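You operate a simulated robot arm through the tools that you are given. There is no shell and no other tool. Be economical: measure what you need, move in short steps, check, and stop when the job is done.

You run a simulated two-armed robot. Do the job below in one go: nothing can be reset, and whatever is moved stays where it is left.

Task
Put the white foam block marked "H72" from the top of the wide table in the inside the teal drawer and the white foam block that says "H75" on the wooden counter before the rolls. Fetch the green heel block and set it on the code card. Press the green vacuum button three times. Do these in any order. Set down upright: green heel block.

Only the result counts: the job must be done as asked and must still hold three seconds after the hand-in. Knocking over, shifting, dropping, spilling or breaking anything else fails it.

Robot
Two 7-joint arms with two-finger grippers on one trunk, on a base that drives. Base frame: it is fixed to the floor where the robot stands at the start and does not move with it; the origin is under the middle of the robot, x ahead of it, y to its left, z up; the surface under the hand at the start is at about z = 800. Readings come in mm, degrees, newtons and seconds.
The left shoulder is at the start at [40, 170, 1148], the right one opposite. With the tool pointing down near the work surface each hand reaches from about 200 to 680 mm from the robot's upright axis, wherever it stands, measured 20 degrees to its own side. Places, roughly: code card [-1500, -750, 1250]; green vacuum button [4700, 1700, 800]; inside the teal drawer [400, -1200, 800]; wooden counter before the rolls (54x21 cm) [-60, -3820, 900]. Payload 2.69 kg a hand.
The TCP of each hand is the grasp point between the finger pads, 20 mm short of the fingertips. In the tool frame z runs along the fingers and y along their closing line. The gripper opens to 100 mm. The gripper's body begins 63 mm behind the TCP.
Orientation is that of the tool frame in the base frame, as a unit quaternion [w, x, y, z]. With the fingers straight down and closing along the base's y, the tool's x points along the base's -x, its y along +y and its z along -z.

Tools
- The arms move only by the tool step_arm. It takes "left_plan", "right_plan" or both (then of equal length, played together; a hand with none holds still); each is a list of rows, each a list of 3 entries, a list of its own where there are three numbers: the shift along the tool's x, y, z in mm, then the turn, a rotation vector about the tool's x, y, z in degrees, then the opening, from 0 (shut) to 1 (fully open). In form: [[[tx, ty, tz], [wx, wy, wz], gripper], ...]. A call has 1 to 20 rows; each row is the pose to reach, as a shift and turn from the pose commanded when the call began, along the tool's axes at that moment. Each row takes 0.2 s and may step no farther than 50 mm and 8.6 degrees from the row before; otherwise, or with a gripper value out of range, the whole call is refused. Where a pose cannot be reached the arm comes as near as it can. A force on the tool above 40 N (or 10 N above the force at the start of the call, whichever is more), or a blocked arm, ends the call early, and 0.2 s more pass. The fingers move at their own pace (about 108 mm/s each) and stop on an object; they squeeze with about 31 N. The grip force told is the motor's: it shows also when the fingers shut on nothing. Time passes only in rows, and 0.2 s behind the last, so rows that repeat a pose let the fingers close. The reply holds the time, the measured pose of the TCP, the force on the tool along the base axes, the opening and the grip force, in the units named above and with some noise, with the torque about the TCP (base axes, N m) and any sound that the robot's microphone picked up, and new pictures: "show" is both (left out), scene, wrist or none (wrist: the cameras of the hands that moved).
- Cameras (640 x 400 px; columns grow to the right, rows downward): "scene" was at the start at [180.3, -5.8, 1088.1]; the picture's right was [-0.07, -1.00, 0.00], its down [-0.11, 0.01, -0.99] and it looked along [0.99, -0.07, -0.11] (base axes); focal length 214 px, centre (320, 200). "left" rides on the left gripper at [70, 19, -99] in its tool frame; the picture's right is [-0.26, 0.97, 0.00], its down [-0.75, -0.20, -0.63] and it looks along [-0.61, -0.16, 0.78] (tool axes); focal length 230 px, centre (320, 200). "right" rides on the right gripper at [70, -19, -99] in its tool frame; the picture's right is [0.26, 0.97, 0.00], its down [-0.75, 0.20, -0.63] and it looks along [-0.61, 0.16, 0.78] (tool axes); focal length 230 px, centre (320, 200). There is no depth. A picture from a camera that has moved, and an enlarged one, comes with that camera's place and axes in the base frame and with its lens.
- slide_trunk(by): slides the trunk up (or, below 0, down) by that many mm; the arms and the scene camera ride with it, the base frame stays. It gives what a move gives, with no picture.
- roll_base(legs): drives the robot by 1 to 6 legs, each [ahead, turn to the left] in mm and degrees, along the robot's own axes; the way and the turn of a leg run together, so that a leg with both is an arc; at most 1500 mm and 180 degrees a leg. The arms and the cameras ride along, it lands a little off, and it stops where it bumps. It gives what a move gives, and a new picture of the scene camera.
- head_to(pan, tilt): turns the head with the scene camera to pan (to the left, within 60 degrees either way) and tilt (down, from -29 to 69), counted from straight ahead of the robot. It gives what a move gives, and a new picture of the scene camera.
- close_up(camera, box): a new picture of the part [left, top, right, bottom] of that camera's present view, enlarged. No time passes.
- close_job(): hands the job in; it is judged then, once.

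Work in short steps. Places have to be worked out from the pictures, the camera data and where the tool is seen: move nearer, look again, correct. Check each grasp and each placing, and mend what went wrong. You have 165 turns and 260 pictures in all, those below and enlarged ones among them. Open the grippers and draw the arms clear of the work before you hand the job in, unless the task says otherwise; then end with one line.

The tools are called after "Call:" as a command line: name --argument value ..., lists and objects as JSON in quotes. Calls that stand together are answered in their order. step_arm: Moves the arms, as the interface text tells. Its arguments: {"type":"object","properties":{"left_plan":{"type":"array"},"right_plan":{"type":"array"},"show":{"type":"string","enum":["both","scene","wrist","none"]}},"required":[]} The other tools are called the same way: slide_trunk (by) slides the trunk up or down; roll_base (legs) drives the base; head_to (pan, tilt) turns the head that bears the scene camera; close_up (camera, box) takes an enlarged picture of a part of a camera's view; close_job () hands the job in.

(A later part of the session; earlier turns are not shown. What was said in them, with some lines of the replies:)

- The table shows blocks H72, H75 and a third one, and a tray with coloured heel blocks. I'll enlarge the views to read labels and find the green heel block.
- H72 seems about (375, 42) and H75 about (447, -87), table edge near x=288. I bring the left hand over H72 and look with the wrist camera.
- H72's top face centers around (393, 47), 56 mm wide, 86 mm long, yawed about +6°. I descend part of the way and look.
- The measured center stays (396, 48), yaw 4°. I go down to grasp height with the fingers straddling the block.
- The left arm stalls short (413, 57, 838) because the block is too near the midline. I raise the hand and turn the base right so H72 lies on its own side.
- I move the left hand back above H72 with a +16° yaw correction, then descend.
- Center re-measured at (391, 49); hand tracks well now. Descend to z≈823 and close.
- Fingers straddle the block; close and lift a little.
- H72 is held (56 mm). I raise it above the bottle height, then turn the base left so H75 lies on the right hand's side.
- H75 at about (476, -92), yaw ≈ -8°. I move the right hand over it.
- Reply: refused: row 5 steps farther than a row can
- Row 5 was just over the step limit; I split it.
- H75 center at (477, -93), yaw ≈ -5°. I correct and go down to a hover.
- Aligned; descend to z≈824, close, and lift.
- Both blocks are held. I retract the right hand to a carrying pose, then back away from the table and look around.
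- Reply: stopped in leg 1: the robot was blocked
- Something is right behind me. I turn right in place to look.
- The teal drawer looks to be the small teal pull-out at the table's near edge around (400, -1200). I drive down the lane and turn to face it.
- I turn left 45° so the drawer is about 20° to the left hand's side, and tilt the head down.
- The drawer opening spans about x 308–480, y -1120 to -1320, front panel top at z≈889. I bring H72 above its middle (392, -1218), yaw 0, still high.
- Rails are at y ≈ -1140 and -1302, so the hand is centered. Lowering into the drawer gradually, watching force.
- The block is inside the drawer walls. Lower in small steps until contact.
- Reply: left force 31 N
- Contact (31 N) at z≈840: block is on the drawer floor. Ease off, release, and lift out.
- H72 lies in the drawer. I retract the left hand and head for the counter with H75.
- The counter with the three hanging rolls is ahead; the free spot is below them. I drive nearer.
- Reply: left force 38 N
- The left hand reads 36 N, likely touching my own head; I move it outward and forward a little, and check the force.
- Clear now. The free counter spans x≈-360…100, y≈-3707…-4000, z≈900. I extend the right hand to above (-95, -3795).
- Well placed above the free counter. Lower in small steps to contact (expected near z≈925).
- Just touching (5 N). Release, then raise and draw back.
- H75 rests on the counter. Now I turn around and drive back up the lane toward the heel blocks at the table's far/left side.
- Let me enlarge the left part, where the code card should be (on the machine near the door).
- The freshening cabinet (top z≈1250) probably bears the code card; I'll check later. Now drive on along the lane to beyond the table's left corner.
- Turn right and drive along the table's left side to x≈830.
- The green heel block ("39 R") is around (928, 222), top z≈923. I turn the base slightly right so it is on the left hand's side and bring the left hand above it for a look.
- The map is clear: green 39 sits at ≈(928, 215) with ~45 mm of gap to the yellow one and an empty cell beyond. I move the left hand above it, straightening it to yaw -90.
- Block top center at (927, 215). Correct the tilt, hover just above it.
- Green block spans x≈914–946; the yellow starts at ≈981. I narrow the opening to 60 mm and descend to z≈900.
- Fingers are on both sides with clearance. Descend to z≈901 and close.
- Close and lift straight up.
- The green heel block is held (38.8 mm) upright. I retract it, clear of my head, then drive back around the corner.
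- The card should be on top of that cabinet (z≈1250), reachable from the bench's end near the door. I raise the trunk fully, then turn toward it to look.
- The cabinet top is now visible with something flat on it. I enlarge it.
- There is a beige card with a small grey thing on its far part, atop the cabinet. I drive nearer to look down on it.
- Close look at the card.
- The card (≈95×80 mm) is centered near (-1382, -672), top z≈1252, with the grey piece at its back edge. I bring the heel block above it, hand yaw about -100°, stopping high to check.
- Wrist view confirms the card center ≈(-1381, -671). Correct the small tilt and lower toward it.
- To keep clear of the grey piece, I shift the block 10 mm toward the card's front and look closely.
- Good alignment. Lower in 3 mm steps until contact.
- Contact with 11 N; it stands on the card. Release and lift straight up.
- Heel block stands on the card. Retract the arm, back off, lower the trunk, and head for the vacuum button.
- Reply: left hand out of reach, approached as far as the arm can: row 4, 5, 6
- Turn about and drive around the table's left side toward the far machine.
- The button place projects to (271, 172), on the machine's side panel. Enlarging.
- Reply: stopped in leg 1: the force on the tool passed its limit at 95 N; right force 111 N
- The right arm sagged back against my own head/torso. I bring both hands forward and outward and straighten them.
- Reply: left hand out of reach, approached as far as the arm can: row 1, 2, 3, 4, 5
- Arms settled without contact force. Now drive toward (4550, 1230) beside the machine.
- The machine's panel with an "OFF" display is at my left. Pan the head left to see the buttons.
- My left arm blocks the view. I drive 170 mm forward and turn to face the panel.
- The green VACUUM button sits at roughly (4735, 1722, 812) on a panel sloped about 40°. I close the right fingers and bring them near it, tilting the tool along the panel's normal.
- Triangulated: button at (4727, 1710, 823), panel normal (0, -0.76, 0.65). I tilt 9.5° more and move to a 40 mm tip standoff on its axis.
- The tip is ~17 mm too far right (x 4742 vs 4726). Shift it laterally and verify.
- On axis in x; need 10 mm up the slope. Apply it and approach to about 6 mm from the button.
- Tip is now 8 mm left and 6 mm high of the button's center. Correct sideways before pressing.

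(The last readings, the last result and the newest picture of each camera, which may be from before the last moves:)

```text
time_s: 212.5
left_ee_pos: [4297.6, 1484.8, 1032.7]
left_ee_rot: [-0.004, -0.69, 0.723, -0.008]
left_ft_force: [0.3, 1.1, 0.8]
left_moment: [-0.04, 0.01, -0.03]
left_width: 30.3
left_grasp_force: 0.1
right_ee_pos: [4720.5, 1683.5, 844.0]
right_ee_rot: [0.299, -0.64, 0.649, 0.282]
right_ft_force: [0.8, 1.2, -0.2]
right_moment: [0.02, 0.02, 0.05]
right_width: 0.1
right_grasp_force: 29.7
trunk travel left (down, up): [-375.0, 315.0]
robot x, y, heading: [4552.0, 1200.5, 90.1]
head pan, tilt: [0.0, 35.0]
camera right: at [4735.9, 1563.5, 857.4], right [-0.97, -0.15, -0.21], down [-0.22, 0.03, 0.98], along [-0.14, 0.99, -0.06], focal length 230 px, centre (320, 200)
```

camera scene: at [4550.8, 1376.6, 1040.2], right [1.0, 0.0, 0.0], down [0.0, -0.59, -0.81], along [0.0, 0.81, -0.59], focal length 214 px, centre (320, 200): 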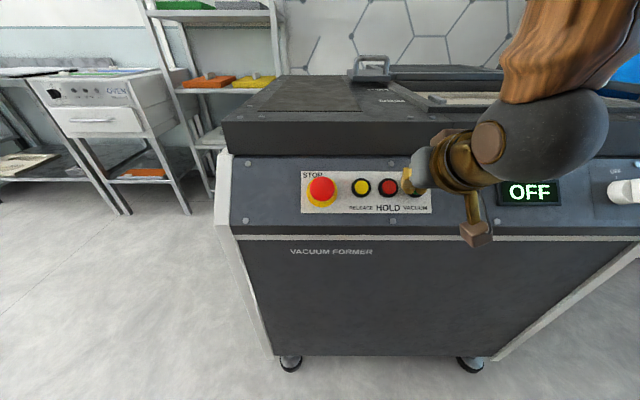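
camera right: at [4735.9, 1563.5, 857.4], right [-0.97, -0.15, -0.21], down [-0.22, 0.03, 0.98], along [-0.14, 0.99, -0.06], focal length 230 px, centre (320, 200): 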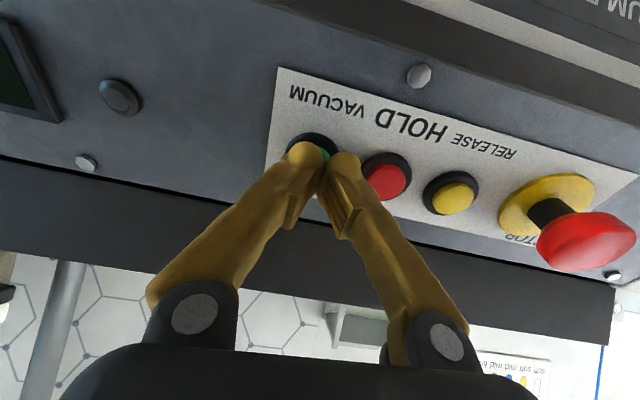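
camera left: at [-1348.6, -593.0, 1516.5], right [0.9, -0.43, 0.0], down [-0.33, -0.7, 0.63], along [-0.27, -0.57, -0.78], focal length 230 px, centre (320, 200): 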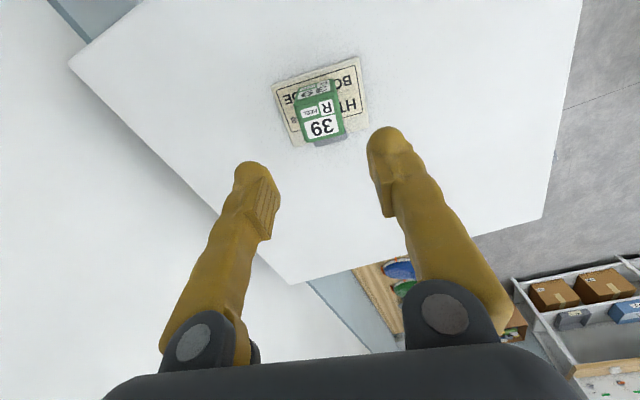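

Aligned within ~5 mm. Press once along the tool axis in small steps, then retract.

Call:
step_arm --right_plan '[[[0, -4, 6], [0, 0, 0], 0], [[0, -4, 10], [0, 0, 0], 0], [[0, -4, 13], [0, 0, 0], 0], [[0, -4, 15], [0, 0, 0], 0], [[0, -4, 17], [0, 0, 0], 0]]' --show "both"

```text
time_s: 213.7
left_ee_pos: [4297.6, 1482.7, 1034.2]
left_ee_rot: [-0.002, -0.69, 0.723, -0.006]
left_ft_force: [0.2, 0.5, -1.0]
left_moment: [0.01, -0.03, 0.01]
left_width: 30.0
left_grasp_force: 0.1
right_ee_pos: [4725.4, 1695.3, 834.1]
right_ee_rot: [0.3, -0.639, 0.649, 0.283]
right_ft_force: [0.2, -17.2, 16.0]
right_moment: [-0.05, 0.02, 0.12]
right_width: 5.9
right_grasp_force: 29.2
trunk travel left (down, up): [-375.0, 315.0]
robot x, y, heading: [4551.6, 1199.4, 90.2]
head pan, tilt: [0.0, 35.0]
heard: click
camera scene: at [4550.5, 1373.8, 1040.8], right [1.0, 0.0, 0.0], down [0.0, -0.59, -0.81], along [0.0, 0.81, -0.59], focal length 214 px, centre (320, 200)
camera right: at [4740.0, 1574.2, 847.5], right [-0.97, -0.15, -0.21], down [-0.21, 0.03, 0.98], along [-0.14, 0.99, -0.06], focal length 230 px, centre (320, 200)
```

scene: 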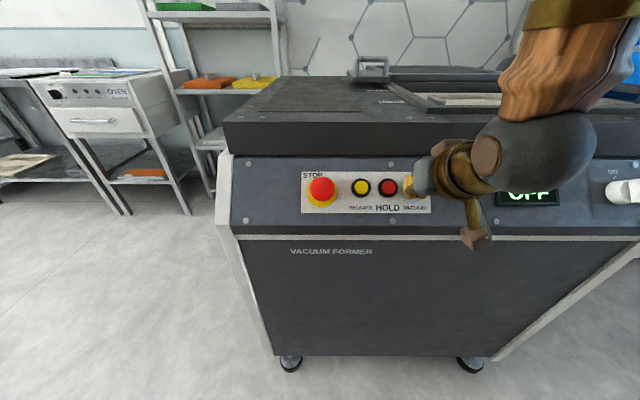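
right: 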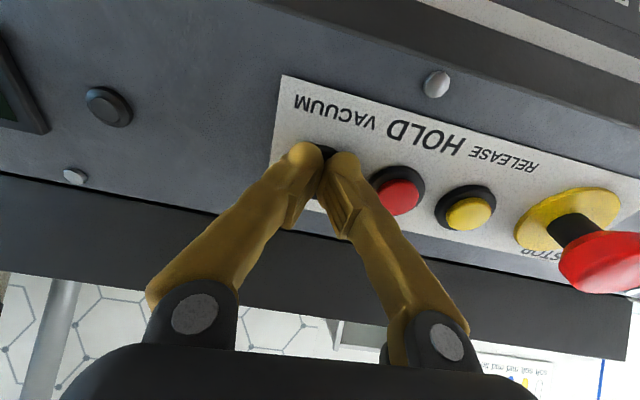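

A click: first press done (≈23 N). Retract 17 mm and check.

Call:
step_arm --right_plan '[[[0, 0, -6], [0, 0, 0], 0], [[0, 0, -12], [0, 0, 0], 0], [[0, 0, -17], [0, 0, 0], 0], [[0, 0, -17], [0, 0, 0], 0]]' --show "wrist"

```text
time_s: 214.7
left_ee_pos: [4296.4, 1485.6, 1033.1]
left_ee_rot: [-0.004, -0.69, 0.724, -0.008]
left_ft_force: [-0.1, 0.0, 0.8]
left_moment: [0.0, 0.0, -0.01]
left_width: 30.1
left_grasp_force: 0.1
right_ee_pos: [4723.9, 1684.4, 844.3]
right_ee_rot: [0.298, -0.64, 0.649, 0.283]
right_ft_force: [-0.7, -0.7, -0.1]
right_moment: [-0.02, 0.02, 0.03]
right_width: 0.0
right_grasp_force: 29.8
trunk travel left (down, up): [-375.0, 315.0]
robot x, y, heading: [4552.7, 1198.9, 90.3]
head pan, tilt: [0.0, 35.0]
camera right: at [4739.6, 1563.7, 857.5], right [-0.97, -0.15, -0.21], down [-0.21, 0.03, 0.98], along [-0.14, 0.99, -0.06], focal length 230 px, centre (320, 200)
```

right: 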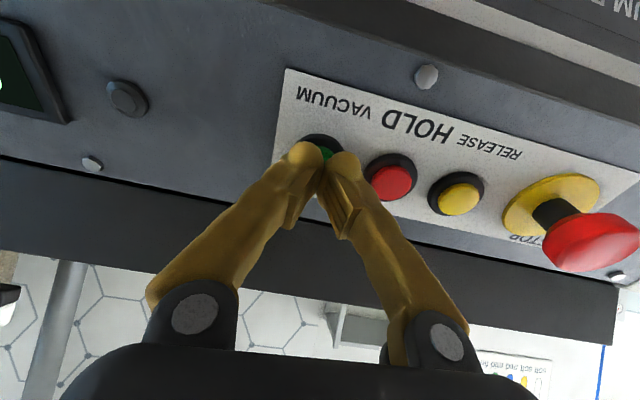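

Released. Check the display before pressing again.

Call:
close_up --camera "scene" --box '[400, 140, 640, 290]'

Call:
step_arm --right_plan '[[[0, 0, 6], [0, 0, 0], 0], [[0, 0, 10], [0, 0, 0], 0], [[0, 0, 13], [0, 0, 0], 0], [[0, 0, 15], [0, 0, 0], 0], [[0, 0, 17], [0, 0, 0], 0]]' --show "none"

Call:
step_arm --right_plan '[[[0, 0, -6], [0, 0, 0], 0], [[0, 0, -12], [0, 0, 0], 0], [[0, 0, -17], [0, 0, 0], 0], [[0, 0, -17], [0, 0, 0], 0]]' --show "none"

```text
2.67 times, centred on (520, 215) of scene
camera zoom: at [4550.8, 1376.5, 1040.2], right [1.0, 0.0, 0.0], down [0.0, -0.59, -0.81], along [0.0, 0.81, -0.59], focal length 572 px, centre (-213, 160)
```

zoom: 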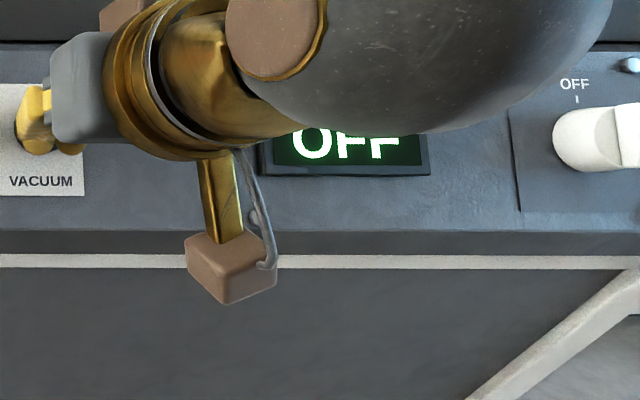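

```text
time_s: 215.9
left_ee_pos: [4297.0, 1484.1, 1033.7]
left_ee_rot: [-0.002, -0.691, 0.723, -0.006]
left_ft_force: [-0.2, 0.1, -0.6]
left_moment: [-0.03, -0.01, 0.01]
left_width: 30.0
left_grasp_force: 0.1
right_ee_pos: [4725.0, 1694.8, 834.2]
right_ee_rot: [0.299, -0.64, 0.649, 0.283]
right_ft_force: [-0.8, -16.0, 16.0]
right_moment: [-0.01, 0.07, 0.07]
right_width: 6.1
right_grasp_force: 29.6
trunk travel left (down, up): [-375.0, 315.0]
robot x, y, heading: [4549.3, 1203.3, 90.1]
head pan, tilt: [0.0, 35.0]
heard: click
```

```text
time_s: 216.9
left_ee_pos: [4299.2, 1484.5, 1033.4]
left_ee_rot: [-0.004, -0.69, 0.724, -0.008]
left_ft_force: [-0.6, 0.3, 0.1]
left_moment: [0.01, 0.02, -0.01]
left_width: 29.7
left_grasp_force: 0.0
right_ee_pos: [4724.2, 1684.2, 843.6]
right_ee_rot: [0.299, -0.639, 0.65, 0.283]
right_ft_force: [0.4, 0.2, 0.5]
right_moment: [0.0, 0.03, 0.03]
right_width: 0.0
right_grasp_force: 29.3
trunk travel left (down, up): [-375.0, 315.0]
robot x, y, heading: [4552.5, 1198.3, 90.1]
head pan, tilt: [0.0, 35.0]
```

Second click. Third press, then a longer retreat.

Call:
step_arm --right_plan '[[[0, 0, 6], [0, 0, 0], 0], [[0, 0, 10], [0, 0, 0], 0], [[0, 0, 13], [0, 0, 0], 0], [[0, 0, 15], [0, 0, 0], 0], [[0, 0, 17], [0, 0, 0], 0]]' --show "none"

Call:
step_arm --right_plan '[[[0, 0, -10], [0, 0, 0], 0], [[0, 0, -25], [0, 0, 0], 0], [[0, 0, -60], [0, 0, 0], 0], [[0, 0, -100], [0, 0, 0], 0], [[0, 0, -140], [0, 0, 0], 0], [[0, 0, -180], [0, 0, 0], 0.5], [[0, 0, -180], [0, 0, 0], 0.5]]' --show "scene"

```text
time_s: 218.1
left_ee_pos: [4298.0, 1482.8, 1032.6]
left_ee_rot: [-0.003, -0.69, 0.724, -0.007]
left_ft_force: [-0.7, 0.1, 0.6]
left_moment: [0.03, 0.01, 0.02]
left_width: 29.7
left_grasp_force: 0.1
right_ee_pos: [4725.4, 1695.1, 833.6]
right_ee_rot: [0.3, -0.639, 0.649, 0.283]
right_ft_force: [0.2, -16.5, 16.6]
right_moment: [0.0, 0.05, 0.11]
right_width: 6.0
right_grasp_force: 29.5
trunk travel left (down, up): [-375.0, 315.0]
robot x, y, heading: [4552.1, 1199.0, 90.1]
head pan, tilt: [0.0, 35.0]
heard: click
```

```text
time_s: 219.7
left_ee_pos: [4298.4, 1485.3, 1032.0]
left_ee_rot: [-0.004, -0.69, 0.724, -0.008]
left_ft_force: [-0.7, 0.0, -0.1]
left_moment: [-0.01, -0.01, 0.02]
left_width: 30.0
left_grasp_force: 0.1
right_ee_pos: [4707.0, 1603.1, 937.3]
right_ee_rot: [0.302, -0.637, 0.648, 0.288]
right_ft_force: [0.3, 0.1, 0.3]
right_moment: [0.03, 0.02, -0.04]
right_width: 50.2
right_grasp_force: 0.0
right hand out of reach, approached as far as the arm can: row 5, 6, 7
trunk travel left (down, up): [-375.0, 315.0]
robot x, y, heading: [4551.6, 1201.5, 90.0]
head pan, tilt: [0.0, 35.0]
camera scene: at [4550.8, 1376.5, 1040.2], right [1.0, 0.0, 0.0], down [0.0, -0.59, -0.81], along [0.0, 0.81, -0.59], focal length 214 px, centre (320, 200)
```

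scene: 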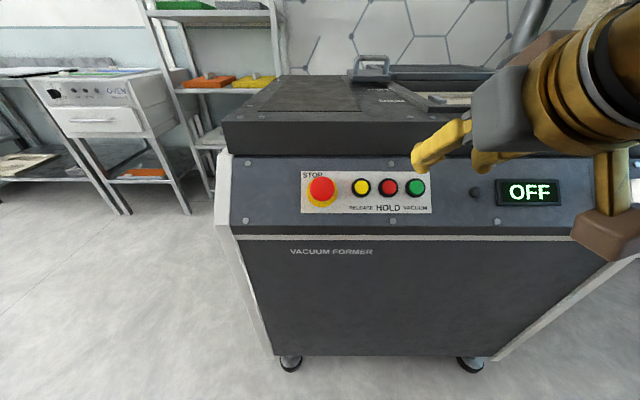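

Three distinct clicks were heard, one per press, with no other contacts. I back the base away a little and open both grippers.

Call:
roll_base --legs '[[-200, 0]]'

Call:
step_arm --left_plan '[[[0, 0, 0], [0, 0, 0], 1], [[0, 0, 0], [0, 0, 0], 1], [[0, 0, 0], [0, 0, 0], 1]]' --right_plan '[[[0, 0, 0], [0, 0, 0], 1], [[0, 0, 0], [0, 0, 0], 1], [[0, 0, 0], [0, 0, 0], 1]]' --show "scene"

```text
time_s: 221.3
left_ee_pos: [4298.9, 1282.4, 1033.9]
left_ee_rot: [-0.004, -0.69, 0.724, -0.007]
left_ft_force: [-0.6, 0.0, 0.1]
left_moment: [0.02, 0.0, -0.03]
left_width: 29.9
left_grasp_force: 0.1
right_ee_pos: [4707.2, 1401.5, 937.2]
right_ee_rot: [0.301, -0.637, 0.648, 0.288]
right_ft_force: [1.4, -0.1, 0.1]
right_moment: [0.03, 0.01, 0.03]
right_width: 50.1
right_grasp_force: 0.0
trunk travel left (down, up): [-375.0, 315.0]
robot x, y, heading: [4550.9, 998.5, 90.0]
head pan, tilt: [0.0, 35.0]
camera scene: at [4551.1, 1174.2, 1040.5], right [1.0, 0.0, 0.0], down [0.0, -0.59, -0.81], along [0.0, 0.81, -0.59], focal length 214 px, centre (320, 200)
```

scene: 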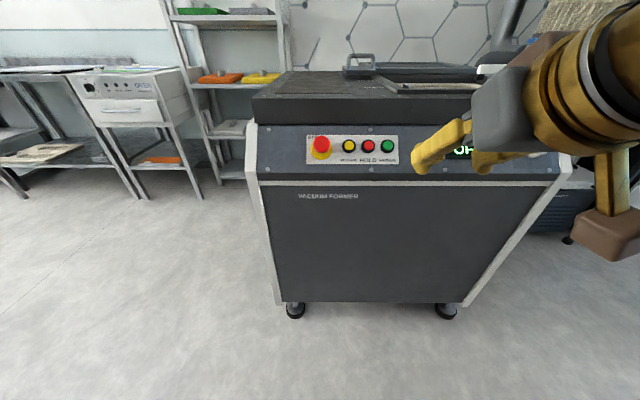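

```text
time_s: 222.1
left_ee_pos: [4298.0, 1260.7, 1022.2]
left_ee_rot: [-0.02, -0.69, 0.723, -0.024]
left_ft_force: [0.4, 0.6, 0.4]
left_moment: [0.02, -0.02, 0.01]
left_width: 100.0
left_grasp_force: 0.0
right_ee_pos: [4700.1, 1408.8, 951.8]
right_ee_rot: [0.314, -0.625, 0.642, 0.315]
right_ft_force: [-0.7, 0.2, -0.1]
right_moment: [0.0, 0.03, 0.03]
right_width: 100.0
right_grasp_force: 0.1
trunk travel left (down, up): [-375.0, 315.0]
robot x, y, heading: [4553.8, 1001.0, 90.3]
head pan, tilt: [0.0, 35.0]
camera scene: at [4551.3, 1175.6, 1040.2], right [1.0, 0.0, 0.0], down [0.0, -0.59, -0.81], along [0.0, 0.81, -0.59], focal length 214 px, centre (320, 200)
```

scene: 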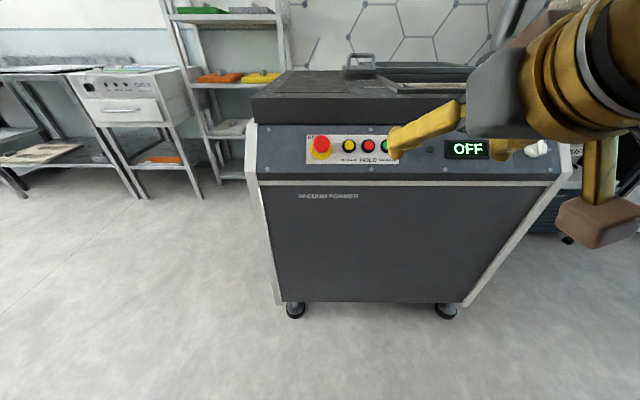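

All parts are done, grippers open and arms clear; handing in.

Call:
close_job

```text
The job is handed in.
```

I finished all four parts and handed the job in: H72 is in the teal drawer, H75 is on the wooden counter before the rolls, the green heel block stands upright on the code card, and I pressed the green vacuum button three times. I heard one click per press, but the machine's display still read "OFF" afterwards.
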